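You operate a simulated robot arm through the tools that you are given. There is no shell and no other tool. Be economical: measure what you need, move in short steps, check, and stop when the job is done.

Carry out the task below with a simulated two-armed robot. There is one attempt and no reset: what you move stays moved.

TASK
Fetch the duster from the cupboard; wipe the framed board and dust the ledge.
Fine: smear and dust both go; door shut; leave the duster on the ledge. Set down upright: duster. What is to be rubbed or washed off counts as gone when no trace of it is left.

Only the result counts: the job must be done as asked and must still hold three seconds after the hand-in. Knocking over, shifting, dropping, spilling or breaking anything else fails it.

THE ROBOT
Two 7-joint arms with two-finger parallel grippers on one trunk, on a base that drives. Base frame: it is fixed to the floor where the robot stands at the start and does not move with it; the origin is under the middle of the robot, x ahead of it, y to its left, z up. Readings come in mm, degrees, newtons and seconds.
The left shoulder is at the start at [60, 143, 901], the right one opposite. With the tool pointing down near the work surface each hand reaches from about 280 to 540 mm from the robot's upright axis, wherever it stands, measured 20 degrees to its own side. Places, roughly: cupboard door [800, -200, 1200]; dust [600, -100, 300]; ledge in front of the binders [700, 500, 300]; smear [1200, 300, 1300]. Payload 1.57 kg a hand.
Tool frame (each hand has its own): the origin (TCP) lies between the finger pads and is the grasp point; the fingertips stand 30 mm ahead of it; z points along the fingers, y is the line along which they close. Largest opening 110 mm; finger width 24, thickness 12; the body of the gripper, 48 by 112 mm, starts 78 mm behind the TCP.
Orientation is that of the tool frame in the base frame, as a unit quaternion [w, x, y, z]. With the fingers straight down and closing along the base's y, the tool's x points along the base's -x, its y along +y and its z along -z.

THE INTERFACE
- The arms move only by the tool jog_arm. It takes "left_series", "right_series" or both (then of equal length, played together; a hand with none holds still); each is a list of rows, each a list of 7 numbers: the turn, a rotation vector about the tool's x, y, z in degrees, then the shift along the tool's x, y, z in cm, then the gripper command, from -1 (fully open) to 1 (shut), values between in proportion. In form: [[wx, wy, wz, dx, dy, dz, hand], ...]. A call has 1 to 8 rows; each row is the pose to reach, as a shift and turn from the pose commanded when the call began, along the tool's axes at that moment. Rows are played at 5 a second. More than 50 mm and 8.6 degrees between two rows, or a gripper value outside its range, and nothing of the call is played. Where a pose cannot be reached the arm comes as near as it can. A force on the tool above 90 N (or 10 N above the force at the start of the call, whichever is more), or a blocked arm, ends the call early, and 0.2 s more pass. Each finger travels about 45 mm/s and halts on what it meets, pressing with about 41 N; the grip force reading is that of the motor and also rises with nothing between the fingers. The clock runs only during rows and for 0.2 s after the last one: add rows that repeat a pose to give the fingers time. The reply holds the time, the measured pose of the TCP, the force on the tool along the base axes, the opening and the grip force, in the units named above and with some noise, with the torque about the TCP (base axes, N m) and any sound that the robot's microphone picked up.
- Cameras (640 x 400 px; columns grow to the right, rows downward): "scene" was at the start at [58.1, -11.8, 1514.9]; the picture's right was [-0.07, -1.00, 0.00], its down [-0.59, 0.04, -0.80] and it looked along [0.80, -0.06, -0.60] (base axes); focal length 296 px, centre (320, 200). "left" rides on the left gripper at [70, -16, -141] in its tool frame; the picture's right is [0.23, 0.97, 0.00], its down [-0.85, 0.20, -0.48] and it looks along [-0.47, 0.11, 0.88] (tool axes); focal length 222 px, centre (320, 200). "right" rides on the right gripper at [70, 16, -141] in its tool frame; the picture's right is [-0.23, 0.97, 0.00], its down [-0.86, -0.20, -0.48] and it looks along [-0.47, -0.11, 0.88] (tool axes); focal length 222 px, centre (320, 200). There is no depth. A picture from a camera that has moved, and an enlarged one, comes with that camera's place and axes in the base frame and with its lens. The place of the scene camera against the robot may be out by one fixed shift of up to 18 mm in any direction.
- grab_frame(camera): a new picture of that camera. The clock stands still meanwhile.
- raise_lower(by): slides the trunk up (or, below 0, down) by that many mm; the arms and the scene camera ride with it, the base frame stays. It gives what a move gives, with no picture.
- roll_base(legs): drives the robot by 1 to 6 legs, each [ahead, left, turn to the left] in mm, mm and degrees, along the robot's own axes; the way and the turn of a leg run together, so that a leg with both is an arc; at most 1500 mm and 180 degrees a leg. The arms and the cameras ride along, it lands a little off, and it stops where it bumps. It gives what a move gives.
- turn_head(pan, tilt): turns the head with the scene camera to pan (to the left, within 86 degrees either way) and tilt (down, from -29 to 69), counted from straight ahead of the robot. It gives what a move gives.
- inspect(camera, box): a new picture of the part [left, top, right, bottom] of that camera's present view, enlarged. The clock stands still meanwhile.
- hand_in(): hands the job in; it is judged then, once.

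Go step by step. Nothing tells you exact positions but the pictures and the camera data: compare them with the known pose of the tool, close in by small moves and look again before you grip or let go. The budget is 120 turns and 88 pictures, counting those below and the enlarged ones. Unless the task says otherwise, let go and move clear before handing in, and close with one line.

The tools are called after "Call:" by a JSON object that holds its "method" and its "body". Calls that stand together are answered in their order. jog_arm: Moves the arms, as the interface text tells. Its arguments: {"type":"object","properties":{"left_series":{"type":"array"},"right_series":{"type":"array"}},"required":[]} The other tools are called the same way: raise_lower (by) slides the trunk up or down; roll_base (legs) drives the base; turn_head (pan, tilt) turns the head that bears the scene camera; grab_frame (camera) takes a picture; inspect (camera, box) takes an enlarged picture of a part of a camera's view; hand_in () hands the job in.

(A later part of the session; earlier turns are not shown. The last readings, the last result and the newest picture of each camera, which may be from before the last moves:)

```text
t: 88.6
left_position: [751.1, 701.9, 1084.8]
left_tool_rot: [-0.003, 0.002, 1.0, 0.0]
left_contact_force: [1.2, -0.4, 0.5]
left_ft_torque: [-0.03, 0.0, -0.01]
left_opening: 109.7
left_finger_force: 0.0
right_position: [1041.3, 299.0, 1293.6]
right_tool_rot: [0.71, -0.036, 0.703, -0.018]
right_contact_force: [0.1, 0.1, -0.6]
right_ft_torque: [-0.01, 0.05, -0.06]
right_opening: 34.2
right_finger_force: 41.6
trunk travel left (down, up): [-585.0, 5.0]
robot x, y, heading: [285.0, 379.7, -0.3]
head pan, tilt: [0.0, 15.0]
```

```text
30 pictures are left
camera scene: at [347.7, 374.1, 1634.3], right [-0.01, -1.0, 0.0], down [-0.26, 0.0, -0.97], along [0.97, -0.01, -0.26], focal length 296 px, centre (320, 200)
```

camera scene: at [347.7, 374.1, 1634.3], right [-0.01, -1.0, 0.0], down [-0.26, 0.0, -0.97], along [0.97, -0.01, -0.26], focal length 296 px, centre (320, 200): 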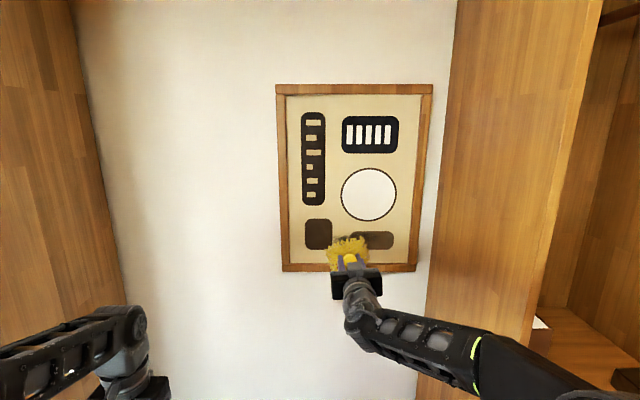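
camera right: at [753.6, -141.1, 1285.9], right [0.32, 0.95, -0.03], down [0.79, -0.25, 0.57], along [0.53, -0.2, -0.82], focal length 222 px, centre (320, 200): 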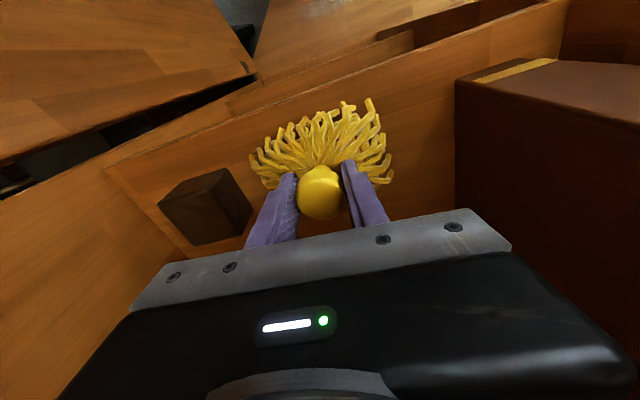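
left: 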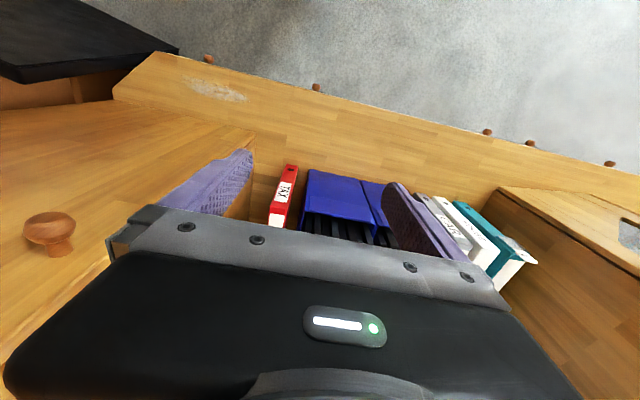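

Reach is fine. Advancing slowly until the pad touches the board.

Call:
{"method": "jog_arm", "body": {"right_series": [[0, 0, 0, 0, 0, 1.5, 1], [0, 0, 0, 0, 0, 3, 1], [0, 0, 0, 0, 0, 4, 1], [0, 0, 0, 0, 0, 4.7, 1], [0, 0, 0, 0, 0, 5, 1]]}}

Call:
{"method": "inspect", "body": {"camera": "scene", "box": [270, 180, 430, 300]}}

```text
t: 89.8
left_position: [750.1, 701.2, 1087.3]
left_tool_rot: [-0.002, 0.002, 1.0, 0.0]
left_contact_force: [-0.1, -0.1, 0.2]
left_ft_torque: [0.02, 0.03, -0.02]
left_opening: 110.0
left_finger_force: 0.0
right_position: [1089.8, 301.5, 1294.4]
right_tool_rot: [0.71, -0.035, 0.703, -0.018]
right_contact_force: [-0.2, 0.1, -0.5]
right_ft_torque: [-0.01, 0.04, 0.0]
right_opening: 34.1
right_finger_force: 41.3
trunk travel left (down, up): [-585.0, 5.0]
robot x, y, heading: [282.6, 379.9, -0.1]
head pan, tilt: [0.0, 15.0]
```

```text
3.33 times, centred on (350, 240) of scene
camera zoom: at [346.9, 374.0, 1634.3], right [-0.01, -1.0, 0.0], down [-0.26, 0.0, -0.97], along [0.97, -0.01, -0.26], focal length 986 px, centre (220, 67)
```

zoom: 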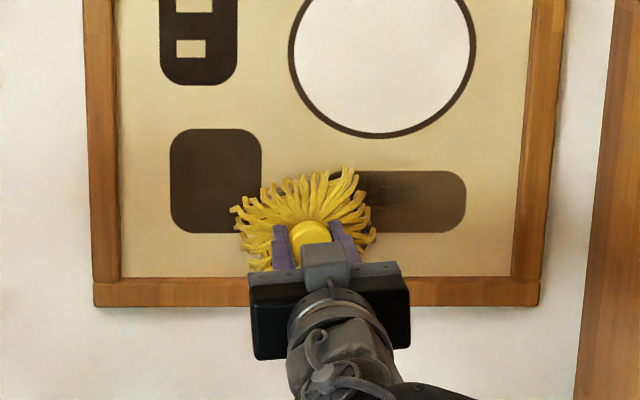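

The pad overlaps the left part of the smear but has not touched. I'll creep forward to contact.

Call:
{"method": "jog_arm", "body": {"right_series": [[0, 0, 0, 0, 0, 0.5, 1], [0, 0, 0, 0, 0, 1, 1], [0, 0, 0, 0, 0, 1.5, 1], [0, 0, 0, 0, 0, 1.8, 1]]}}

```text
t: 90.8
left_position: [750.9, 702.4, 1085.3]
left_tool_rot: [-0.003, 0.002, 1.0, 0.0]
left_contact_force: [0.0, 0.1, -0.6]
left_ft_torque: [0.01, 0.0, -0.03]
left_opening: 110.2
left_finger_force: 0.1
right_position: [1108.6, 300.3, 1293.8]
right_tool_rot: [0.71, -0.035, 0.703, -0.018]
right_contact_force: [0.0, 1.0, -1.1]
right_ft_torque: [0.0, 0.01, -0.02]
right_opening: 34.1
right_finger_force: 41.5
trunk travel left (down, up): [-585.0, 5.0]
robot x, y, heading: [283.9, 377.6, -0.1]
head pan, tilt: [0.0, 15.0]
```

Call:
{"method": "jog_arm", "body": {"right_series": [[0, 0, 0, 0, 0, 0.5, 1], [0, 0, 0, 0, 0, 1, 1], [0, 0, 0, 0, 0, 1.5, 1], [0, 0, 0, 0, 0, 1.8, 1]]}}

```text
t: 91.8
left_position: [742.8, 701.4, 1088.0]
left_tool_rot: [0.002, 0.002, 1.0, 0.001]
left_contact_force: [-0.1, 0.1, -0.5]
left_ft_torque: [-0.02, 0.01, 0.01]
left_opening: 110.0
left_finger_force: 0.1
right_position: [1116.1, 303.9, 1294.2]
right_tool_rot: [0.71, -0.037, 0.703, -0.017]
right_contact_force: [-63.5, -2.0, -24.2]
right_ft_torque: [0.13, -0.66, -0.71]
right_opening: 34.6
right_finger_force: 40.6
trunk travel left (down, up): [-585.0, 5.0]
robot x, y, heading: [281.7, 378.7, -0.2]
head pan, tilt: [0.0, 15.0]
```

Contact at TCP x ≈ 1115. I'll ease the pressure and sweep across the smear.

Call:
{"method": "jog_arm", "body": {"right_series": [[0, 0, 0, 0, 0, -0.6, 1], [0, 0, 0, 0, 2, -0.6, 1], [0, 0, 0, 0, 4, -0.6, 1], [0, 0, 0, 0, 1, -0.6, 1], [0, 0, 0, 0, -2, -0.6, 1], [0, 0, 0, 0, -5, -0.6, 1], [0, 0, 0, 0, -8, -0.6, 1], [0, 0, 0, 0, -11, -0.6, 1]]}}

Call:
{"method": "inspect", "body": {"camera": "scene", "box": [270, 180, 430, 300]}}

```text
t: 93.6
left_position: [744.6, 704.0, 1087.3]
left_tool_rot: [0.0, 0.002, 1.0, -0.001]
left_contact_force: [0.0, 0.0, -0.5]
left_ft_torque: [0.01, 0.0, -0.02]
left_opening: 110.1
left_finger_force: 0.0
right_position: [1117.6, 195.7, 1307.0]
right_tool_rot: [0.712, -0.037, 0.701, -0.017]
right_contact_force: [-33.1, 13.5, -3.3]
right_ft_torque: [-0.45, -1.29, -0.36]
right_opening: 34.1
right_finger_force: 41.0
trunk travel left (down, up): [-585.0, 5.0]
robot x, y, heading: [284.3, 377.2, -0.3]
head pan, tilt: [0.0, 15.0]
```

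```text
3.33 times, centred on (350, 240) of scene
camera zoom: at [339.7, 376.1, 1634.6], right [-0.01, -1.0, 0.0], down [-0.25, 0.0, -0.97], along [0.97, -0.01, -0.25], focal length 986 px, centre (220, 67)
```

zoom: 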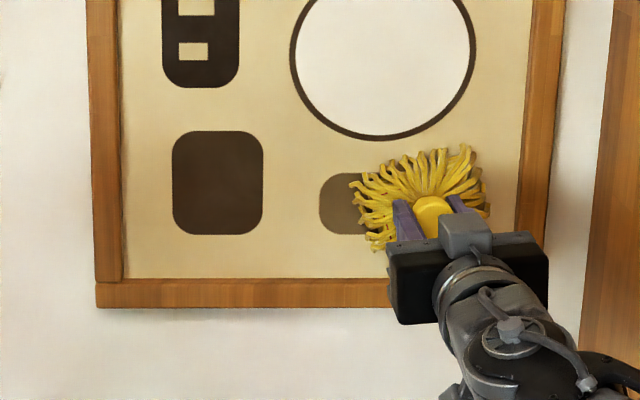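

The left part is clean. I'll sweep back slightly lower to catch the rest, then back away.

Call:
{"method": "jog_arm", "body": {"right_series": [[0, 0, 0, 0.8, -1, 0, 1], [0, 0, 0, 1.6, -1, 0, 1], [0, 0, 0, 1.6, 2, 0, 1], [0, 0, 0, 1.6, 5, 0, 1], [0, 0, 0, 1.6, 8, 0, 1], [0, 0, 0, 1.2, 11, 0, 1], [0, 0, 0, 1.2, 13, 0, 1], [0, 0, 0, 1.2, 13, -4, 1]]}}

Call:
{"method": "inspect", "body": {"camera": "scene", "box": [270, 180, 430, 300]}}

```text
t: 95.4
left_position: [747.6, 702.2, 1087.4]
left_tool_rot: [-0.001, 0.001, 1.0, 0.001]
left_contact_force: [0.6, 0.6, 0.9]
left_ft_torque: [0.03, -0.03, 0.02]
left_opening: 110.0
left_finger_force: 0.0
right_position: [1077.3, 318.7, 1283.1]
right_tool_rot: [0.711, -0.035, 0.702, -0.018]
right_contact_force: [-0.6, 0.0, -0.4]
right_ft_torque: [0.01, 0.04, 0.0]
right_opening: 34.2
right_finger_force: 40.9
trunk travel left (down, up): [-585.0, 5.0]
robot x, y, heading: [280.7, 382.3, -0.5]
head pan, tilt: [0.0, 15.0]
```

```text
3.33 times, centred on (350, 240) of scene
camera zoom: at [344.3, 373.4, 1634.5], right [0.0, -1.0, 0.0], down [-0.26, 0.0, -0.97], along [0.97, 0.0, -0.26], focal length 986 px, centre (220, 67)
```

zoom: 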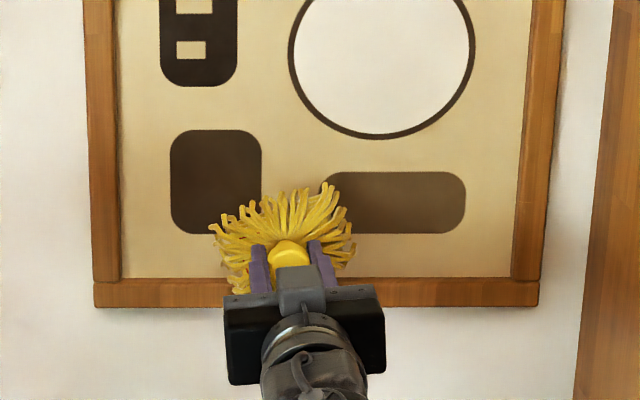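

The board looks clean. I'll retract the arm, back off, and move right in front of the cupboard for the dust.

Call:
{"method": "jog_arm", "body": {"right_series": [[0, 0, 0, 0, 0, -4, 1], [0, 0, 0, 0, 0, -8, 1], [0, 0, 0, 0, 0, -12, 1], [0, 0, 0, 0, 0, -16, 1], [0, 0, 0, 0, 0, -20, 1], [0, 0, 0, 0, 0, -24, 1]]}}

Call:
{"method": "roll_base", "body": {"legs": [[-230, 0, 0]]}}

Call:
{"method": "jog_arm", "body": {"right_series": [[0, 8, 0, 2, 0, 0, 1], [0, 16, 0, 4, 0, 0, 1], [0, 24, 0, 6, 0, 0, 1], [0, 32, 0, 8, 0, -0.5, 1], [0, 40, 0, 10, 0, -1, 1], [0, 48, 0, 12, 0, -2, 1], [0, 56, 0, 14, 0, -3, 1], [0, 64, 0, 16, 0, -4, 1]]}}

Call:
{"method": "inspect", "body": {"camera": "scene", "box": [270, 90, 430, 250]}}

```text
t: 96.8
left_position: [748.4, 702.8, 1086.9]
left_tool_rot: [-0.002, 0.001, 1.0, 0.0]
left_contact_force: [-0.6, -0.2, -0.1]
left_ft_torque: [0.01, -0.06, -0.04]
left_opening: 109.9
left_finger_force: 0.2
right_position: [838.4, 313.3, 1279.1]
right_tool_rot: [0.71, -0.035, 0.703, -0.019]
right_contact_force: [-0.9, 0.4, -1.4]
right_ft_torque: [-0.01, 0.07, -0.01]
right_opening: 34.3
right_finger_force: 41.1
trunk travel left (down, up): [-585.0, 5.0]
robot x, y, heading: [279.0, 378.8, -0.3]
head pan, tilt: [0.0, 15.0]
```

```text
t: 98.6
left_position: [516.0, 703.0, 1086.7]
left_tool_rot: [-0.001, 0.0, 1.0, 0.0]
left_contact_force: [0.3, -0.2, 0.6]
left_ft_torque: [-0.02, -0.05, -0.03]
left_opening: 110.1
left_finger_force: 0.0
right_position: [605.1, 314.7, 1278.0]
right_tool_rot: [0.711, -0.037, 0.702, -0.018]
right_contact_force: [-0.4, -0.7, -0.6]
right_ft_torque: [-0.02, 0.09, -0.02]
right_opening: 34.1
right_finger_force: 41.1
trunk travel left (down, up): [-585.0, 5.0]
robot x, y, heading: [49.8, 381.4, -0.3]
head pan, tilt: [0.0, 15.0]
```

```text
t: 100.4
left_position: [517.0, 704.2, 1086.7]
left_tool_rot: [-0.001, 0.001, 1.0, 0.0]
left_contact_force: [0.4, -0.1, 0.0]
left_ft_torque: [0.01, 0.0, 0.0]
left_opening: 110.0
left_finger_force: 0.2
right_position: [570.0, 304.8, 1118.5]
right_tool_rot: [0.228, -0.021, 0.973, -0.034]
right_contact_force: [-0.1, -0.5, -1.1]
right_ft_torque: [0.0, 0.01, 0.0]
right_opening: 34.0
right_finger_force: 41.2
trunk travel left (down, up): [-585.0, 5.0]
robot x, y, heading: [49.6, 377.9, -0.4]
head pan, tilt: [0.0, 15.0]
```

```text
2.50 times, centred on (350, 170) of scene
camera zoom: at [114.2, 375.3, 1634.3], right [0.0, -1.0, 0.0], down [-0.26, 0.0, -0.97], along [0.97, 0.0, -0.26], focal length 739 px, centre (245, 275)
```

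zoom: 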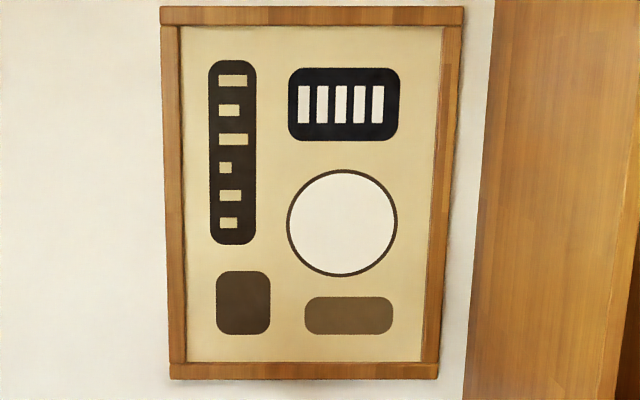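

The board is spotless. Now I'll finish turning the tool straight down and pull it in, then move in front of the cupboard.

Call:
{"method": "jog_arm", "body": {"right_series": [[0, 5, 0, 2.4, 0, 1.1, 1], [0, 10, 0, 4.8, 0, 2.2, 1], [0, 15, 0, 7, 0, 3.3, 1], [0, 20, 0, 9.4, 0, 4.4, 1], [0, 25, 0, 11.6, 0, 5.4, 1], [0, 26.5, 0, 11.6, 0, 5.4, 1]]}}

Call:
{"method": "roll_base", "body": {"legs": [[0, -335, 0]]}}

Call:
{"method": "turn_head", "body": {"pan": -15, "tilt": 50}}

Call:
{"method": "grab_frame", "body": {"camera": "scene"}}

```text
t: 101.8
left_position: [516.2, 703.7, 1086.4]
left_tool_rot: [-0.001, 0.001, 1.0, 0.0]
left_contact_force: [1.0, 0.3, 0.1]
left_ft_torque: [-0.01, -0.04, 0.02]
left_opening: 110.1
left_finger_force: 0.1
right_position: [488.1, 292.3, 1019.3]
right_tool_rot: [0.0, -0.013, 0.999, -0.037]
right_contact_force: [0.1, 0.3, -1.1]
right_ft_torque: [0.01, 0.06, 0.01]
right_opening: 33.9
right_finger_force: 41.2
trunk travel left (down, up): [-585.0, 5.0]
robot x, y, heading: [52.3, 382.9, -0.1]
head pan, tilt: [0.0, 15.0]
```

```text
t: 104.0
left_position: [514.7, 363.3, 1086.3]
left_tool_rot: [-0.002, 0.003, 1.0, 0.001]
left_contact_force: [-0.3, -0.7, -0.3]
left_ft_torque: [0.04, 0.0, 0.01]
left_opening: 110.0
left_finger_force: 0.1
right_position: [486.6, -46.4, 1018.6]
right_tool_rot: [0.001, -0.01, 0.999, -0.038]
right_contact_force: [-0.6, -0.1, -0.6]
right_ft_torque: [0.04, -0.02, 0.02]
right_opening: 33.9
right_finger_force: 40.2
trunk travel left (down, up): [-585.0, 5.0]
robot x, y, heading: [44.9, 42.5, -0.2]
head pan, tilt: [0.0, 15.0]
```

```text
t: 105.0
left_position: [515.0, 363.5, 1086.4]
left_tool_rot: [-0.002, 0.003, 1.0, 0.0]
left_contact_force: [-1.1, 0.5, -0.2]
left_ft_torque: [0.02, 0.03, 0.0]
left_opening: 110.0
left_finger_force: 0.1
right_position: [487.1, -45.8, 1019.1]
right_tool_rot: [0.0, -0.01, 0.999, -0.037]
right_contact_force: [0.3, -0.3, -1.1]
right_ft_torque: [-0.03, 0.0, 0.0]
right_opening: 34.3
right_finger_force: 40.7
trunk travel left (down, up): [-585.0, 5.0]
robot x, y, heading: [45.1, 46.8, -0.5]
head pan, tilt: [-15.0, 50.0]
```

```text
25 pictures are left
camera scene: at [92.4, 16.8, 1580.7], right [-0.27, -0.96, 0.0], down [-0.74, 0.2, -0.64], along [0.62, -0.17, -0.77], focal length 296 px, centre (320, 200)
```

scene: 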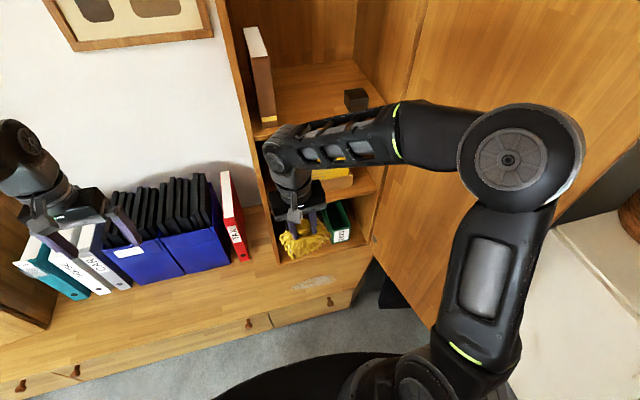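

The dust spans y about −14 to −202 at x ≈ 660. To keep the elbow clear of the open door I'll work from the left with the robot turned −30°, arm extended; the left arm gets tucked back first.

Call:
{"method": "jog_arm", "body": {"right_series": [[0, 0, 0, -2, 0, 0, 1], [0, 0, 0, -4, 0, 0, 1], [0, 0, 0, -6, 0, 0, 1], [0, 0, 0, -8, 0, 0, 1]], "left_series": [[0, 0, 0, 3, 0, -2, -1], [0, 0, 0, 6, 0, -4, -1], [0, 0, 0, 9, 0, -6, -1], [0, 0, 0, 12, 0, -8, -1]]}}

Call:
{"method": "roll_base", "body": {"legs": [[0, 185, 0], [0, 0, -30]]}}

Call:
{"method": "raise_lower", "body": {"by": -400}}

Call:
{"method": "grab_frame", "body": {"camera": "scene"}}

```text
t: 106.0
left_position: [397.4, 360.5, 1166.7]
left_tool_rot: [-0.002, 0.004, 1.0, 0.001]
left_contact_force: [0.6, -0.8, 0.4]
left_ft_torque: [0.05, 0.0, -0.01]
left_opening: 109.9
left_finger_force: 0.1
right_position: [566.1, -47.8, 1019.3]
right_tool_rot: [0.001, -0.011, 0.999, -0.038]
right_contact_force: [-0.7, -0.1, -0.1]
right_ft_torque: [0.02, -0.01, 0.0]
right_opening: 34.1
right_finger_force: 41.2
trunk travel left (down, up): [-585.0, 5.0]
robot x, y, heading: [46.4, 43.2, -0.4]
head pan, tilt: [-15.0, 50.0]
```

```text
t: 109.0
left_position: [510.7, 329.5, 1166.7]
left_tool_rot: [-0.001, 0.262, 0.965, 0.0]
left_contact_force: [-0.2, 0.2, 0.8]
left_ft_torque: [-0.01, -0.01, -0.06]
left_opening: 110.3
left_finger_force: 0.1
right_position: [452.9, -107.8, 1019.3]
right_tool_rot: [-0.009, 0.249, 0.968, -0.037]
right_contact_force: [-0.3, -0.6, -0.6]
right_ft_torque: [0.01, 0.01, 0.01]
right_opening: 34.2
right_finger_force: 40.8
trunk travel left (down, up): [-585.0, 5.0]
robot x, y, heading: [49.2, 229.9, -30.4]
head pan, tilt: [-15.0, 50.0]
```

```text
t: 112.8
left_position: [510.7, 329.3, 765.9]
left_tool_rot: [-0.001, 0.262, 0.965, 0.001]
left_contact_force: [0.2, 0.3, -1.2]
left_ft_torque: [0.04, 0.02, -0.04]
left_opening: 109.9
left_finger_force: 0.0
right_position: [454.1, -108.3, 619.7]
right_tool_rot: [-0.008, 0.248, 0.968, -0.037]
right_contact_force: [-0.9, 0.7, -0.5]
right_ft_torque: [0.04, -0.04, 0.01]
right_opening: 34.1
right_finger_force: 41.1
trunk travel left (down, up): [-185.0, 405.0]
robot x, y, heading: [50.0, 228.0, -30.6]
head pan, tilt: [-15.0, 50.0]
```

```text
24 pictures are left
camera scene: at [77.8, 182.8, 1180.7], right [-0.71, -0.7, 0.0], down [-0.54, 0.55, -0.64], along [0.45, -0.46, -0.77], focal length 296 px, centre (320, 200)
```

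scene: 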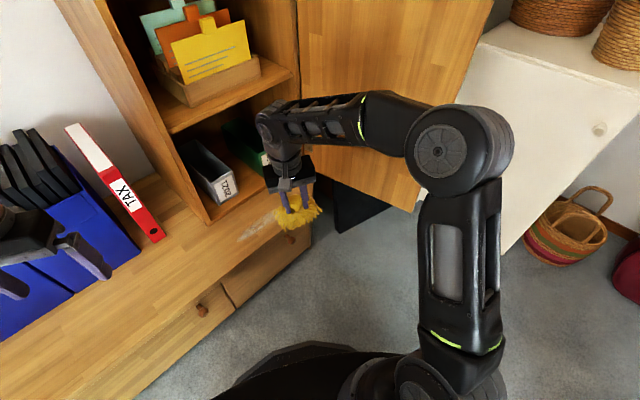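

Next I'll drive so the duster hangs over the left end of the dust patch, and lower the trunk.

Call:
{"method": "roll_base", "body": {"legs": [[0, 172, 0], [138, 0, 0]]}}

Call:
{"method": "raise_lower", "body": {"by": -180}}

Call:
{"method": "jog_arm", "body": {"right_series": [[0, 0, 0, 0, 0, 2, 1], [0, 0, 0, 0, 0, 4, 1], [0, 0, 0, 0, 0, 5, 1]]}}

Call:
{"method": "grab_frame", "body": {"camera": "scene"}}

Call:
{"method": "grab_frame", "body": {"camera": "right"}}

```text
t: 115.2
left_position: [717.4, 412.0, 767.4]
left_tool_rot: [-0.002, 0.26, 0.966, 0.001]
left_contact_force: [-0.4, -0.1, 0.2]
left_ft_torque: [0.01, 0.01, -0.03]
left_opening: 110.3
left_finger_force: 0.0
right_position: [661.2, -28.8, 620.0]
right_tool_rot: [-0.009, 0.247, 0.968, -0.037]
right_contact_force: [0.2, -0.1, -0.2]
right_ft_torque: [-0.01, 0.02, -0.03]
right_opening: 34.4
right_finger_force: 41.4
trunk travel left (down, up): [-185.0, 405.0]
robot x, y, heading: [252.6, 307.8, -30.5]
head pan, tilt: [-15.0, 50.0]
```

```text
t: 117.2
left_position: [716.6, 411.5, 587.9]
left_tool_rot: [-0.002, 0.261, 0.965, 0.0]
left_contact_force: [-0.6, -0.3, 0.3]
left_ft_torque: [-0.04, -0.01, 0.0]
left_opening: 110.1
left_finger_force: 0.0
right_position: [660.3, -26.8, 439.3]
right_tool_rot: [-0.009, 0.247, 0.968, -0.036]
right_contact_force: [-0.3, -0.4, -0.4]
right_ft_torque: [0.01, 0.02, -0.01]
right_opening: 34.3
right_finger_force: 41.1
trunk travel left (down, up): [-5.0, 585.0]
robot x, y, heading: [258.6, 306.5, -30.5]
head pan, tilt: [-15.0, 50.0]
```

```text
t: 118.0
left_position: [715.9, 411.7, 589.6]
left_tool_rot: [0.002, 0.261, 0.965, -0.001]
left_contact_force: [-0.6, 0.0, -0.2]
left_ft_torque: [-0.02, -0.01, -0.01]
left_opening: 109.8
left_finger_force: 0.0
right_position: [658.4, -31.8, 397.9]
right_tool_rot: [-0.004, 0.249, 0.968, -0.038]
right_contact_force: [-23.4, -5.7, 70.5]
right_ft_torque: [2.36, -0.82, 0.6]
right_opening: 34.7
right_finger_force: 41.4
trunk travel left (down, up): [-5.0, 585.0]
robot x, y, heading: [252.4, 310.6, -30.5]
head pan, tilt: [-15.0, 50.0]
```

```text
23 pictures are left
camera scene: at [279.5, 264.3, 1002.4], right [-0.71, -0.7, 0.0], down [-0.53, 0.54, -0.65], along [0.45, -0.46, -0.76], focal length 296 px, centre (320, 200)
```

scene: 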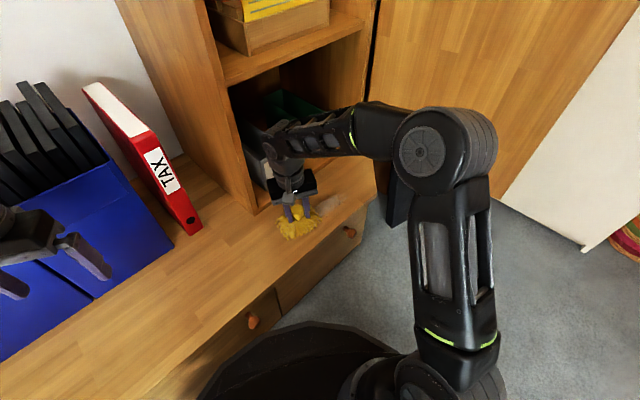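

```text
22 pictures are left
camera right: at [610.8, 26.0, 537.9], right [0.67, 0.74, -0.07], down [0.66, -0.55, 0.5], along [0.34, -0.38, -0.86], focal length 222 px, centre (320, 200)
```

right: 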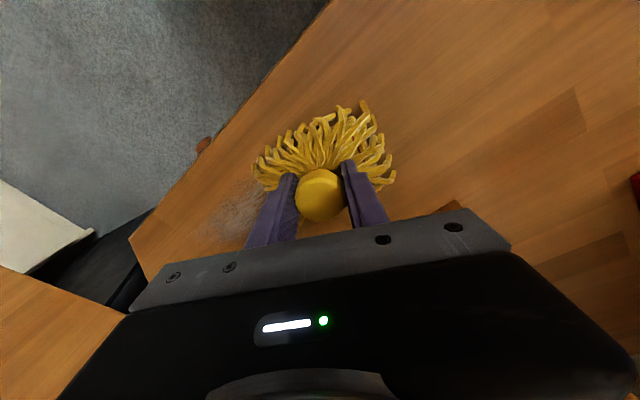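

The pad meets the ledge at TCP z ≈ 398. I'll ease the pressure, shift 16 mm toward the front to centre on the dust, and sweep right with the base.

Call:
{"method": "jog_arm", "body": {"right_series": [[0, 0, 0, 0, 0, -0.6, 1], [0, 0, 0, 2.1, 0.5, -0.67, 1], [0, 0, 0, 1.4, -0.8, -0.5, 1]]}}

Call:
{"method": "roll_base", "body": {"legs": [[43, -73, 0], [43, -73, 0]]}}

Call:
{"method": "grab_frame", "body": {"camera": "scene"}}

```text
t: 118.8
left_position: [716.0, 413.4, 587.4]
left_tool_rot: [-0.001, 0.261, 0.965, 0.0]
left_contact_force: [-0.1, 0.1, -0.4]
left_ft_torque: [0.02, -0.01, -0.04]
left_opening: 110.0
left_finger_force: 0.1
right_position: [645.1, -23.1, 398.1]
right_tool_rot: [-0.007, 0.244, 0.969, -0.034]
right_contact_force: [6.9, 18.0, 33.8]
right_ft_torque: [2.26, -1.66, 0.45]
right_opening: 34.5
right_finger_force: 40.9
trunk travel left (down, up): [-5.0, 585.0]
robot x, y, heading: [256.5, 305.9, -30.7]
head pan, tilt: [-15.0, 50.0]
```

```text
t: 120.6
left_position: [716.9, 243.3, 587.3]
left_tool_rot: [-0.001, 0.261, 0.965, 0.0]
left_contact_force: [0.3, -0.6, 0.4]
left_ft_torque: [0.0, -0.01, -0.04]
left_opening: 109.7
left_finger_force: 0.1
right_position: [646.3, -196.9, 398.8]
right_tool_rot: [-0.006, 0.247, 0.968, -0.037]
right_contact_force: [2.3, 9.9, 39.7]
right_ft_torque: [2.19, -0.91, -0.01]
right_opening: 34.4
right_finger_force: 41.3
trunk travel left (down, up): [-5.0, 585.0]
robot x, y, heading: [258.2, 139.1, -30.5]
head pan, tilt: [-15.0, 50.0]
```

```text
21 pictures are left
camera scene: at [282.6, 95.2, 1000.8], right [-0.71, -0.7, 0.0], down [-0.54, 0.54, -0.64], along [0.45, -0.46, -0.76], focal length 296 px, centre (320, 200)
```

scene: 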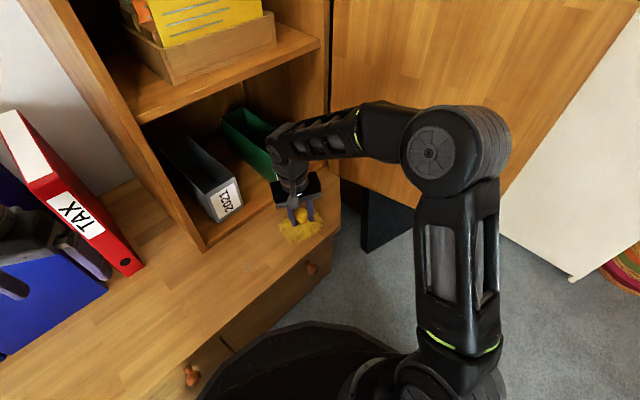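

The swept path looks clean. I'll sweep back for good measure, then zoom in.

Call:
{"method": "roll_base", "body": {"legs": [[-33, 80, 0], [-43, 73, 0]]}}

Call:
{"method": "inspect", "body": {"camera": "scene", "box": [210, 130, 410, 290]}}

Call:
{"method": "inspect", "body": {"camera": "right", "box": [130, 60, 420, 250]}}

```text
t: 121.9
left_position: [723.2, 300.2, 587.1]
left_tool_rot: [-0.002, 0.276, 0.961, 0.001]
left_contact_force: [-0.8, -0.3, -0.7]
left_ft_torque: [-0.02, 0.0, -0.02]
left_opening: 110.0
left_finger_force: 0.1
right_position: [637.6, -135.8, 398.5]
right_tool_rot: [-0.005, 0.264, 0.964, -0.034]
right_contact_force: [-1.5, 0.5, 4.1]
right_ft_torque: [0.22, -0.1, 0.1]
right_opening: 34.3
right_finger_force: 40.8
trunk travel left (down, up): [-5.0, 585.0]
robot x, y, heading: [258.3, 212.6, -32.2]
head pan, tilt: [-15.0, 50.0]
stopped in leg 1: the robot was blocked; the commanded pose is now the measured one
```

```text
2.50 times, centred on (310, 210) of scene
camera zoom: at [284.2, 166.1, 1000.5], right [-0.73, -0.68, 0.0], down [-0.52, 0.56, -0.64], along [0.44, -0.47, -0.77], focal length 739 px, centre (345, 175)
```

zoom: 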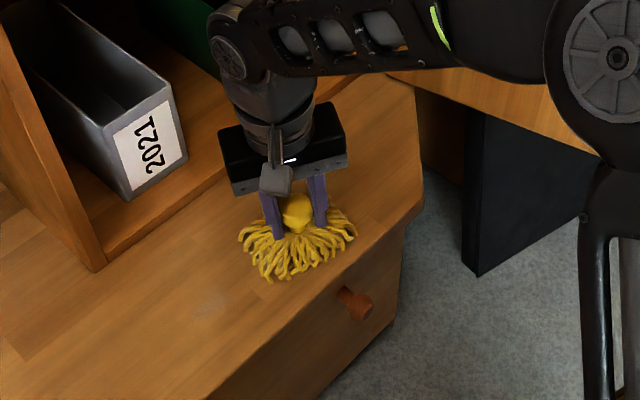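

```text
2.11 times, centred on (275, 155) of right
camera zoom: at [591.3, -78.0, 538.8], right [0.69, 0.72, -0.06], down [0.65, -0.58, 0.5], along [0.32, -0.39, -0.86], focal length 468 px, centre (415, 295)
```

zoom: 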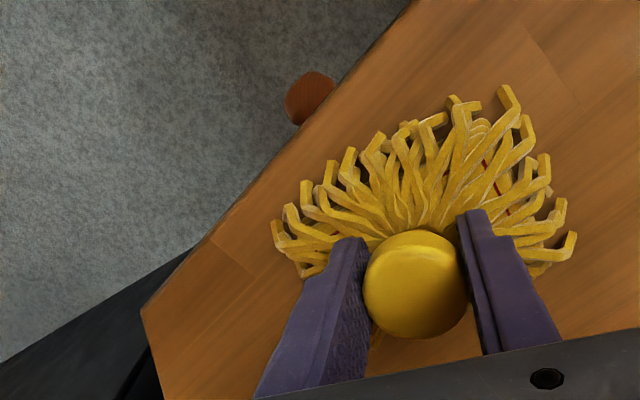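

The return sweep was blocked (base near the ledge front), and there may be a faint trace near y ≈ −24. I'll lift, back off slightly and zoom there.

Call:
{"method": "jog_arm", "body": {"right_series": [[0, 0, 0, 0, 0, -2, 1], [0, 0, 0, 0, 0, -4, 1]]}}

Call:
{"method": "roll_base", "body": {"legs": [[-45, -28, 0]]}}

Call:
{"method": "inspect", "body": {"camera": "scene", "box": [220, 150, 340, 250]}}

```text
t: 122.5
left_position: [722.8, 300.7, 587.9]
left_tool_rot: [-0.002, 0.277, 0.961, 0.001]
left_contact_force: [-0.6, 0.3, 0.7]
left_ft_torque: [0.0, 0.0, -0.02]
left_opening: 110.1
left_finger_force: 0.1
right_position: [638.5, -133.7, 437.5]
right_tool_rot: [-0.005, 0.264, 0.964, -0.035]
right_contact_force: [-0.1, 1.3, -0.7]
right_ft_torque: [0.01, 0.02, 0.0]
right_opening: 34.5
right_finger_force: 41.4
trunk travel left (down, up): [-5.0, 585.0]
robot x, y, heading: [250.4, 215.2, -32.1]
head pan, tilt: [-15.0, 50.0]
```

```text
t: 123.4
left_position: [669.5, 301.7, 586.5]
left_tool_rot: [-0.001, 0.275, 0.961, 0.001]
left_contact_force: [0.3, -0.3, 0.9]
left_ft_torque: [0.01, 0.01, -0.01]
left_opening: 110.0
left_finger_force: 0.1
right_position: [585.7, -132.6, 438.3]
right_tool_rot: [-0.005, 0.263, 0.964, -0.034]
right_contact_force: [0.6, 0.0, -0.8]
right_ft_torque: [-0.02, 0.02, 0.01]
right_opening: 34.0
right_finger_force: 41.2
trunk travel left (down, up): [-5.0, 585.0]
robot x, y, heading: [202.3, 212.5, -32.0]
head pan, tilt: [-15.0, 50.0]
```

```text
4.00 times, centred on (280, 200) of scene
camera zoom: at [230.9, 166.5, 1000.6], right [-0.73, -0.68, 0.0], down [-0.52, 0.56, -0.64], along [0.44, -0.47, -0.77], focal length 1183 px, centre (480, 200)
```

zoom: 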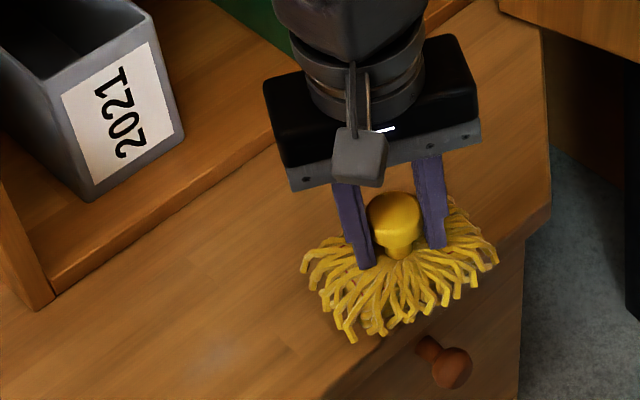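

Call:
{"method": "inspect", "body": {"camera": "scene", "box": [225, 215, 295, 255]}}

```text
9.14 times, centred on (260, 235) of scene
camera zoom: at [230.9, 166.5, 1000.6], right [-0.73, -0.68, 0.0], down [-0.52, 0.56, -0.64], along [0.44, -0.47, -0.77], focal length 2704 px, centre (869, -120)
```

zoom: 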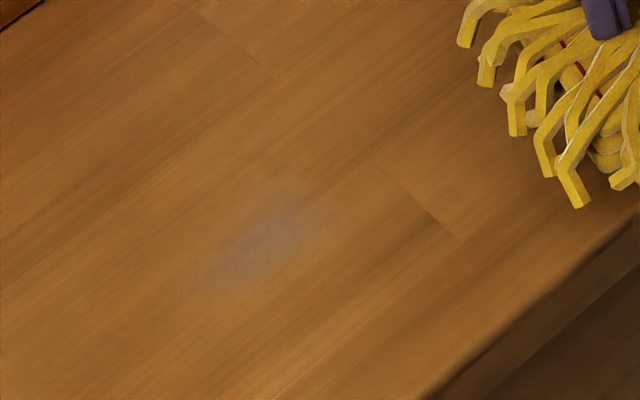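

A faint grey trace remains near [643, −21]. I'll turn slightly and bring the duster back over it.

Call:
{"method": "roll_base", "body": {"legs": [[0, 0, 12], [-14, 21, 0]]}}

Call:
{"method": "jog_arm", "body": {"right_series": [[0, 0, 0, 0, 0, 2, 1], [0, 0, 0, 0, 0, 4, 1], [0, 0, 0, 0, 0, 4.5, 1]]}}

```text
t: 125.0
left_position: [634.2, 420.7, 586.9]
left_tool_rot: [-0.002, 0.174, 0.985, 0.0]
left_contact_force: [0.4, -0.4, 0.4]
left_ft_torque: [0.05, -0.03, 0.0]
left_opening: 110.1
left_finger_force: 0.1
right_position: [643.8, -21.7, 438.0]
right_tool_rot: [-0.001, 0.161, 0.986, -0.034]
right_contact_force: [0.0, 0.2, -2.2]
right_ft_torque: [0.01, 0.03, -0.01]
right_opening: 34.2
right_finger_force: 40.9
trunk travel left (down, up): [-5.0, 585.0]
robot x, y, heading: [196.4, 241.6, -20.1]
head pan, tilt: [-15.0, 50.0]
```

```text
t: 125.8
left_position: [632.6, 421.4, 590.2]
left_tool_rot: [-0.001, 0.174, 0.985, 0.0]
left_contact_force: [0.3, 0.1, -0.2]
left_ft_torque: [0.0, 0.02, -0.01]
left_opening: 109.6
left_finger_force: 0.0
right_position: [642.3, -25.0, 398.6]
right_tool_rot: [0.003, 0.161, 0.986, -0.036]
right_contact_force: [-11.6, -4.3, 48.7]
right_ft_torque: [1.9, 0.65, 0.42]
right_opening: 34.9
right_finger_force: 40.9
trunk travel left (down, up): [-5.0, 585.0]
robot x, y, heading: [198.3, 237.4, -20.2]
head pan, tilt: [-15.0, 50.0]
```

The pad leans about 4° to the left, so I'll level it and scrub back and forth over the trace.

Call:
{"method": "jog_arm", "body": {"right_series": [[-4, 0, 0, 0, 0, 0, 1], [-4, 0, 0, 0, -3, 0.1, 1], [-4, 0, 0, 1.5, -6, 0.2, 1], [-4, 0, 0, 1.5, -2, 0.1, 1], [-4, 0, 0, 1.5, 2, -0.1, 1], [-4, 0, 0, -1, 4, -0.2, 1], [-4, 0, 0, -1.5, 0, 0, 1], [-4, 0, 0, -1.5, -4, 0.2, 1]]}}

Call:
{"method": "jog_arm", "body": {"right_series": [[0, 0, 0, 0.5, 3, 0, 1], [0, 0, 0, 1.5, 6, 0, 1], [0, 0, 0, 2.5, 3, 0, 1], [0, 0, 0, 3, 0, 0, 1], [0, 0, 0, 2, -3, 0, 1], [0, 0, 0, 1.5, 0, 0, 1], [0, 0, 0, 1.5, 3, 0, 1], [0, 0, 0, 1.5, 4, -1, 1]]}}

```text
t: 127.6
left_position: [634.1, 422.2, 587.2]
left_tool_rot: [-0.001, 0.173, 0.985, 0.0]
left_contact_force: [0.7, -0.6, -0.1]
left_ft_torque: [-0.03, -0.01, 0.01]
left_opening: 110.0
left_finger_force: 0.0
right_position: [645.7, -65.0, 396.2]
right_tool_rot: [0.008, 0.159, 0.987, 0.001]
right_contact_force: [8.5, 17.4, 38.8]
right_ft_torque: [0.45, 0.38, -0.41]
right_opening: 34.3
right_finger_force: 40.9
trunk travel left (down, up): [-5.0, 585.0]
robot x, y, heading: [198.2, 236.1, -20.0]
head pan, tilt: [-15.0, 50.0]
```

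```text
t: 129.4
left_position: [632.9, 421.4, 586.6]
left_tool_rot: [-0.002, 0.173, 0.985, 0.0]
left_contact_force: [0.0, -0.6, -0.3]
left_ft_torque: [0.01, -0.03, 0.0]
left_opening: 110.1
left_finger_force: 0.1
right_position: [641.7, -23.3, 398.8]
right_tool_rot: [0.002, 0.16, 0.987, 0.0]
right_contact_force: [0.3, 0.3, -0.4]
right_ft_torque: [0.01, 0.02, 0.01]
right_opening: 34.2
right_finger_force: 41.5
trunk travel left (down, up): [-5.0, 585.0]
robot x, y, heading: [201.0, 238.1, -20.3]
head pan, tilt: [-15.0, 50.0]
```

Lifting and moving left to inspect the whole dust area.

Call:
{"method": "jog_arm", "body": {"right_series": [[0, 0, 0, 0, 0, -2, 1], [0, 0, 0, 0, 0, -4, 1]]}}

Call:
{"method": "roll_base", "body": {"legs": [[-75, 188, 0]]}}

Call:
{"method": "turn_head", "body": {"pan": -30, "tilt": 45}}

Call:
{"method": "grab_frame", "body": {"camera": "scene"}}

```text
t: 130.0
left_position: [633.6, 420.4, 586.0]
left_tool_rot: [-0.002, 0.175, 0.985, 0.0]
left_contact_force: [0.7, 1.1, -0.1]
left_ft_torque: [0.0, 0.03, -0.01]
left_opening: 110.1
left_finger_force: 0.0
right_position: [642.4, -24.8, 443.4]
right_tool_rot: [0.004, 0.161, 0.987, 0.0]
right_contact_force: [-0.4, 0.5, -0.9]
right_ft_torque: [0.0, -0.01, 0.0]
right_opening: 33.9
right_finger_force: 41.8
trunk travel left (down, up): [-5.0, 585.0]
robot x, y, heading: [200.2, 238.2, -19.9]
head pan, tilt: [-15.0, 50.0]
```

```text
t: 131.6
left_position: [629.6, 617.6, 587.1]
left_tool_rot: [-0.001, 0.176, 0.984, 0.0]
left_contact_force: [-0.2, -0.4, 0.7]
left_ft_torque: [0.0, 0.0, 0.02]
left_opening: 109.7
left_finger_force: 0.1
right_position: [634.3, 170.6, 444.3]
right_tool_rot: [0.003, 0.163, 0.987, 0.0]
right_contact_force: [-0.1, 0.1, -1.0]
right_ft_torque: [-0.02, -0.02, 0.0]
right_opening: 33.6
right_finger_force: 40.9
trunk travel left (down, up): [-5.0, 585.0]
robot x, y, heading: [195.1, 433.5, -20.3]
head pan, tilt: [-15.0, 50.0]
```

```text
t: 132.3
left_position: [629.5, 616.0, 586.2]
left_tool_rot: [-0.002, 0.176, 0.984, 0.0]
left_contact_force: [-0.5, -0.1, -0.3]
left_ft_torque: [0.01, 0.0, -0.01]
left_opening: 110.1
left_finger_force: 0.0
right_position: [635.5, 169.3, 443.3]
right_tool_rot: [0.005, 0.164, 0.987, 0.0]
right_contact_force: [0.0, 0.0, -0.1]
right_ft_torque: [-0.01, 0.02, 0.0]
right_opening: 34.1
right_finger_force: 40.6
trunk travel left (down, up): [-5.0, 585.0]
robot x, y, heading: [192.7, 432.5, -20.3]
head pan, tilt: [-30.0, 45.0]
```

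```text
16 pictures are left
camera scene: at [216.1, 376.8, 1007.5], right [-0.77, -0.64, 0.0], down [-0.45, 0.54, -0.71], along [0.45, -0.54, -0.71], focal length 296 px, centre (320, 200)
```

scene: 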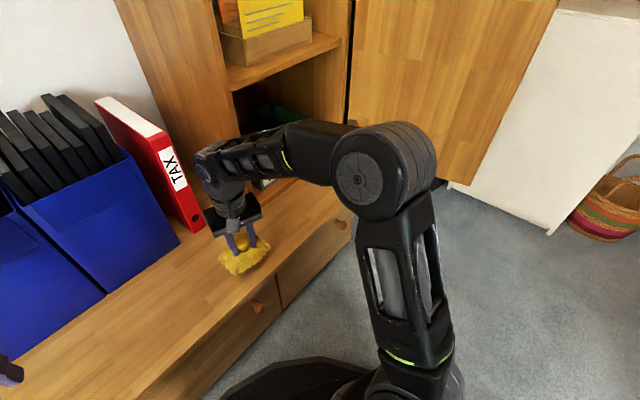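

Call:
{"method": "inspect", "body": {"camera": "scene", "box": [265, 180, 365, 245]}}

```text
6.15 times, centred on (315, 212) of scene
camera zoom: at [216.1, 376.8, 1007.5], right [-0.77, -0.64, 0.0], down [-0.45, 0.54, -0.71], along [0.45, -0.54, -0.71], focal length 1820 px, centre (351, 123)
```

zoom: 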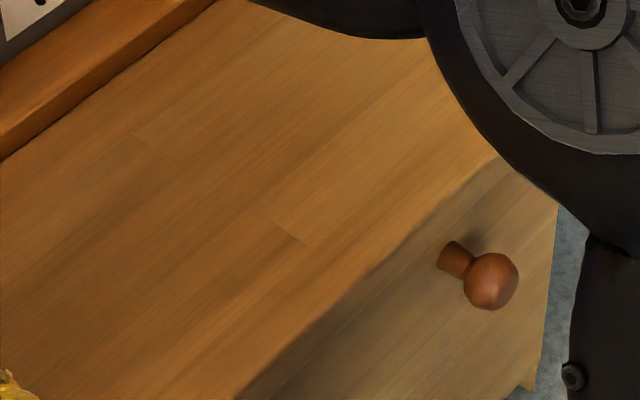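

The dust area looks clean. I'll set the duster down on the ledge a bit farther left, out of the door's sweep.

Call:
{"method": "roll_base", "body": {"legs": [[-4, 84, 0]]}}

Call:
{"method": "jog_arm", "body": {"right_series": [[0, 0, 0, 0, 0, 2, 1], [0, 0, 0, 0, 0, 4, 1], [0, 0, 0, 0, 0, 4.5, 1], [0, 0, 0, 0, 0, 4.5, 1]]}}

Call:
{"method": "grab_frame", "body": {"camera": "right"}}

```text
t: 133.4
left_position: [654.4, 694.5, 586.9]
left_tool_rot: [-0.001, 0.176, 0.984, 0.0]
left_contact_force: [0.1, 0.4, 0.3]
left_ft_torque: [0.01, -0.02, 0.02]
left_opening: 110.0
left_finger_force: 0.0
right_position: [661.0, 249.2, 442.9]
right_tool_rot: [0.004, 0.163, 0.987, -0.001]
right_contact_force: [0.6, -0.7, -0.8]
right_ft_torque: [0.02, 0.0, -0.04]
right_opening: 33.9
right_finger_force: 41.2
trunk travel left (down, up): [-5.0, 585.0]
robot x, y, heading: [219.1, 512.3, -20.1]
head pan, tilt: [-30.0, 45.0]
```

```text
t: 134.4
left_position: [654.3, 694.9, 585.6]
left_tool_rot: [-0.001, 0.176, 0.984, 0.001]
left_contact_force: [-0.1, 0.3, 0.3]
left_ft_torque: [0.02, 0.01, 0.03]
left_opening: 110.1
left_finger_force: 0.1
right_position: [660.6, 246.4, 398.4]
right_tool_rot: [0.004, 0.164, 0.987, -0.002]
right_contact_force: [0.2, 0.4, -0.7]
right_ft_torque: [-0.02, 0.01, 0.0]
right_opening: 34.3
right_finger_force: 40.4
trunk travel left (down, up): [-5.0, 585.0]
robot x, y, heading: [213.7, 514.5, -20.5]
head pan, tilt: [-30.0, 45.0]
```

```text
14 pictures are left
camera right: at [599.9, 284.9, 539.7], right [0.53, 0.85, 0.0], down [0.74, -0.46, 0.49], along [0.41, -0.25, -0.87], focal length 222 px, centre (320, 200)
```

right: 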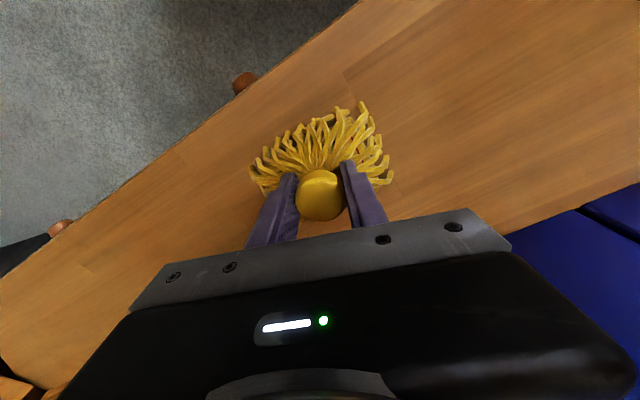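

Just above contact; lowering a few mm more, then release.

Call:
{"method": "jog_arm", "body": {"right_series": [[0, 0, 0, 0, 0, 0.2, 1], [0, 0, 0, 0, 0, 0.4, 1], [0, 0, 0, 0, 0, 0.5, 1]]}}

```text
t: 135.2
left_position: [653.8, 695.0, 588.2]
left_tool_rot: [-0.001, 0.176, 0.984, 0.0]
left_contact_force: [0.0, 0.1, 0.0]
left_ft_torque: [-0.01, 0.01, 0.0]
left_opening: 109.9
left_finger_force: 0.0
right_position: [660.6, 248.0, 397.2]
right_tool_rot: [0.007, 0.163, 0.987, 0.0]
right_contact_force: [-8.1, -1.5, 33.4]
right_ft_torque: [0.2, 1.24, 0.09]
right_opening: 34.1
right_finger_force: 40.5
trunk travel left (down, up): [-5.0, 585.0]
robot x, y, heading: [217.5, 512.7, -20.5]
head pan, tilt: [-30.0, 45.0]
```

Call:
{"method": "jog_arm", "body": {"right_series": [[0, 0, 0, 0, 0, -0.4, 1], [0, 0, 0, 0, 0, -0.4, 0.2], [0, 0, 0, 0, 0, -0.4, -0.1], [0, 0, 0, 0, 0, -0.4, -0.1], [0, 0, 0, 0, 0, -0.4, -0.1]]}}

Call:
{"method": "raise_lower", "body": {"by": 120}}

Call:
{"method": "grab_frame", "body": {"camera": "right"}}

```text
t: 136.4
left_position: [654.8, 695.0, 587.4]
left_tool_rot: [-0.002, 0.176, 0.984, 0.0]
left_contact_force: [-0.3, -0.7, 0.9]
left_ft_torque: [0.02, 0.0, -0.03]
left_opening: 109.9
left_finger_force: 0.0
right_position: [659.2, 247.9, 397.1]
right_tool_rot: [0.004, 0.163, 0.987, -0.001]
right_contact_force: [0.8, 3.6, 5.6]
right_ft_torque: [-0.01, 0.1, -0.02]
right_opening: 56.5
right_finger_force: 0.1
trunk travel left (down, up): [-5.0, 585.0]
robot x, y, heading: [213.2, 512.4, -20.3]
head pan, tilt: [-30.0, 45.0]
```

```text
t: 137.9
left_position: [653.7, 694.8, 707.2]
left_tool_rot: [-0.002, 0.176, 0.984, 0.0]
left_contact_force: [0.3, 0.8, -0.2]
left_ft_torque: [0.0, 0.02, 0.0]
left_opening: 110.3
left_finger_force: 0.2
right_position: [660.1, 247.8, 517.4]
right_tool_rot: [0.004, 0.164, 0.987, -0.001]
right_contact_force: [0.1, 0.4, 1.0]
right_ft_torque: [0.01, 0.0, -0.01]
right_opening: 60.6
right_finger_force: 0.1
trunk travel left (down, up): [-125.0, 465.0]
robot x, y, heading: [213.8, 507.2, -20.3]
head pan, tilt: [-30.0, 45.0]
```

```text
13 pictures are left
camera right: at [599.8, 285.3, 658.7], right [0.53, 0.85, 0.0], down [0.74, -0.46, 0.49], along [0.41, -0.25, -0.87], focal length 222 px, centre (320, 200)
```

right: 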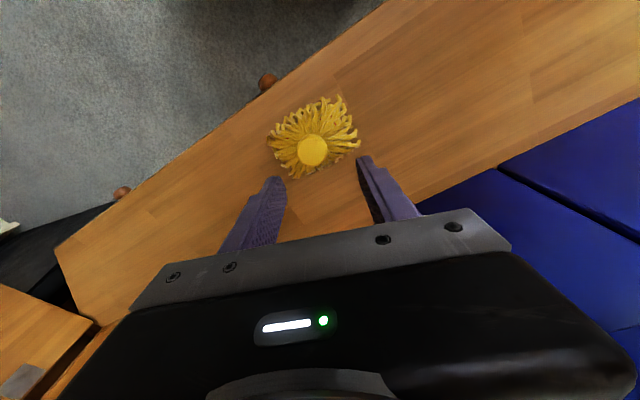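

The duster stands upright on the ledge. I'll back away, raise the trunk and turn the right tool forward again to fetch the door.

Call:
{"method": "raise_lower", "body": {"by": 460}}

Call:
{"method": "roll_base", "body": {"legs": [[-330, 0, 0]]}}

Call:
{"method": "jog_arm", "body": {"right_series": [[0, -8, 0, -1.5, 0, -1, -0.1], [0, -16, 0, -3, 0, -2, -0.1], [0, -24, 0, -4.5, 0, -3, -0.1], [0, -32, 0, -6, 0, -4, -0.1], [0, -40, 0, -7.5, 0, -5, -0.5], [0, -48, 0, -9, 0, -6, -1], [0, -56, 0, -10.5, 0, -7, -1], [0, -64, 0, -12, 0, -8, -1]]}}

Call:
{"method": "jog_arm", "body": {"right_series": [[0, -8, 0, -1, 0, 0, -1], [0, -16, 0, -2, 0, 0, -1], [0, -24, 0, -3, 0, 0, -1], [0, -26, 0, -3, 0, 0, -1]]}}

Call:
{"method": "grab_frame", "body": {"camera": "scene"}}

```text
refused: 460 is not a number from -400 to 400
```

```text
t: 140.1
left_position: [348.0, 807.0, 705.0]
left_tool_rot: [-0.002, 0.179, 0.984, 0.0]
left_contact_force: [0.5, -0.9, -0.5]
left_ft_torque: [0.01, 0.01, 0.0]
left_opening: 109.8
left_finger_force: 0.0
right_position: [351.0, 360.6, 516.8]
right_tool_rot: [0.004, 0.167, 0.986, 0.0]
right_contact_force: [0.1, -0.4, 0.2]
right_ft_torque: [0.0, 0.01, 0.01]
right_opening: 60.3
right_finger_force: 0.0
trunk travel left (down, up): [-125.0, 465.0]
robot x, y, heading: [-93.7, 625.8, -20.9]
head pan, tilt: [-30.0, 45.0]
```

```text
t: 141.9
left_position: [348.2, 807.3, 707.4]
left_tool_rot: [-0.002, 0.18, 0.984, 0.0]
left_contact_force: [-0.2, -0.1, 0.6]
left_ft_torque: [0.0, -0.02, 0.02]
left_opening: 110.1
left_finger_force: 0.0
right_position: [463.3, 321.0, 598.4]
right_tool_rot: [0.527, 0.14, 0.834, -0.089]
right_contact_force: [-1.0, 1.0, -0.1]
right_ft_torque: [0.01, 0.03, -0.01]
right_opening: 110.1
right_finger_force: 0.0
trunk travel left (down, up): [-125.0, 465.0]
robot x, y, heading: [-89.2, 632.6, -20.9]
head pan, tilt: [-30.0, 45.0]
```

```text
t: 142.9
left_position: [348.7, 806.6, 706.7]
left_tool_rot: [-0.003, 0.18, 0.984, 0.001]
left_contact_force: [0.6, 0.9, -0.5]
left_ft_torque: [0.01, 0.02, 0.0]
left_opening: 110.0
left_finger_force: 0.1
right_position: [474.2, 316.2, 626.6]
right_tool_rot: [0.701, 0.118, 0.694, -0.119]
right_contact_force: [0.4, 0.0, 0.5]
right_ft_torque: [0.01, 0.0, -0.03]
right_opening: 109.9
right_finger_force: 0.0
trunk travel left (down, up): [-125.0, 465.0]
robot x, y, heading: [-92.2, 629.9, -20.8]
head pan, tilt: [-30.0, 45.0]
```

```text
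12 pictures are left
camera scene: at [-67.1, 571.2, 1127.6], right [-0.78, -0.63, 0.0], down [-0.45, 0.55, -0.71], along [0.45, -0.55, -0.71], focal length 296 px, centre (320, 200)
```

scene: 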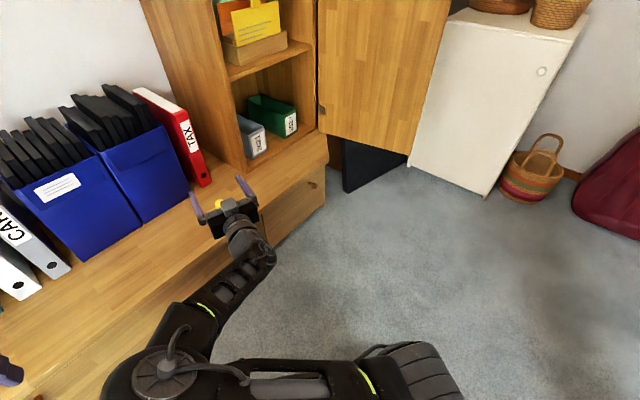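

Seen from here the ledge is clean and the door's free edge is near [305, −496]. I'll retract the hand a bit, drive right so the open fingers face the door edge, and look.

Call:
{"method": "jog_arm", "body": {"right_series": [[0, 0, 0, 0, 0, -3, -1], [0, 0, 0, 0, 0, -6, -1], [0, 0, 0, 0, 0, -9, -1]]}}

Call:
{"method": "roll_base", "body": {"legs": [[0, 0, 6], [20, -700, 0]]}}

Call:
{"method": "turn_head", "body": {"pan": -25, "tilt": 40}}

Call:
{"method": "grab_frame", "body": {"camera": "scene"}}

```text
t: 143.7
left_position: [347.7, 807.9, 706.5]
left_tool_rot: [-0.002, 0.179, 0.984, 0.0]
left_contact_force: [-0.3, -1.0, 0.6]
left_ft_torque: [0.0, 0.0, -0.01]
left_opening: 110.1
left_finger_force: 0.0
right_position: [390.5, 345.5, 625.9]
right_tool_rot: [0.7, 0.117, 0.695, -0.118]
right_contact_force: [0.7, -0.5, 0.2]
right_ft_torque: [-0.01, -0.01, -0.02]
right_opening: 109.8
right_finger_force: 0.1
trunk travel left (down, up): [-125.0, 465.0]
robot x, y, heading: [-89.6, 630.7, -20.7]
head pan, tilt: [-30.0, 45.0]
```

```text
t: 148.1
left_position: [165.4, 168.2, 707.0]
left_tool_rot: [-0.002, 0.131, 0.991, 0.0]
left_contact_force: [0.3, -0.7, -0.3]
left_ft_torque: [-0.01, 0.03, -0.02]
left_opening: 110.2
left_finger_force: 0.0
right_position: [254.8, -285.9, 625.4]
right_tool_rot: [0.705, 0.084, 0.699, -0.084]
right_contact_force: [0.9, -0.2, 0.4]
right_ft_torque: [0.0, 0.01, 0.01]
right_opening: 109.9
right_finger_force: 0.1
trunk travel left (down, up): [-125.0, 465.0]
robot x, y, heading: [-253.4, -51.0, -15.1]
head pan, tilt: [-30.0, 45.0]
```

```text
t: 148.7
left_position: [166.2, 168.3, 706.9]
left_tool_rot: [-0.002, 0.131, 0.991, 0.0]
left_contact_force: [-0.3, 0.4, -0.2]
left_ft_torque: [-0.04, -0.01, -0.02]
left_opening: 109.8
left_finger_force: 0.0
right_position: [254.7, -287.0, 626.3]
right_tool_rot: [0.705, 0.083, 0.7, -0.083]
right_contact_force: [0.1, 0.5, 0.3]
right_ft_torque: [0.01, 0.02, 0.03]
right_opening: 109.9
right_finger_force: 0.0
trunk travel left (down, up): [-125.0, 465.0]
robot x, y, heading: [-255.1, -52.3, -15.0]
head pan, tilt: [-25.0, 40.0]
```

```text
11 pictures are left
camera scene: at [-216.4, -104.3, 1134.8], right [-0.65, -0.76, 0.0], down [-0.49, 0.42, -0.77], along [0.58, -0.49, -0.64], focal length 296 px, centre (320, 200)
```

scene: 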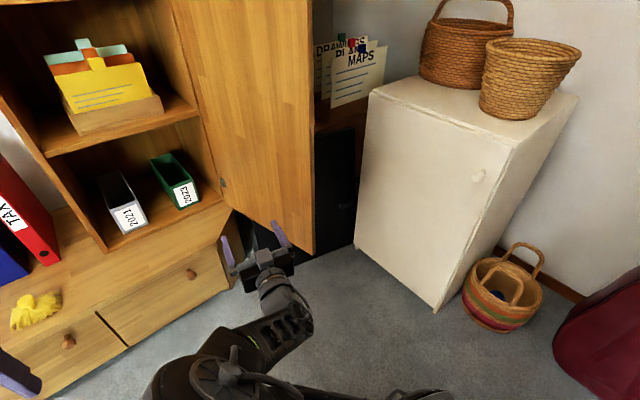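

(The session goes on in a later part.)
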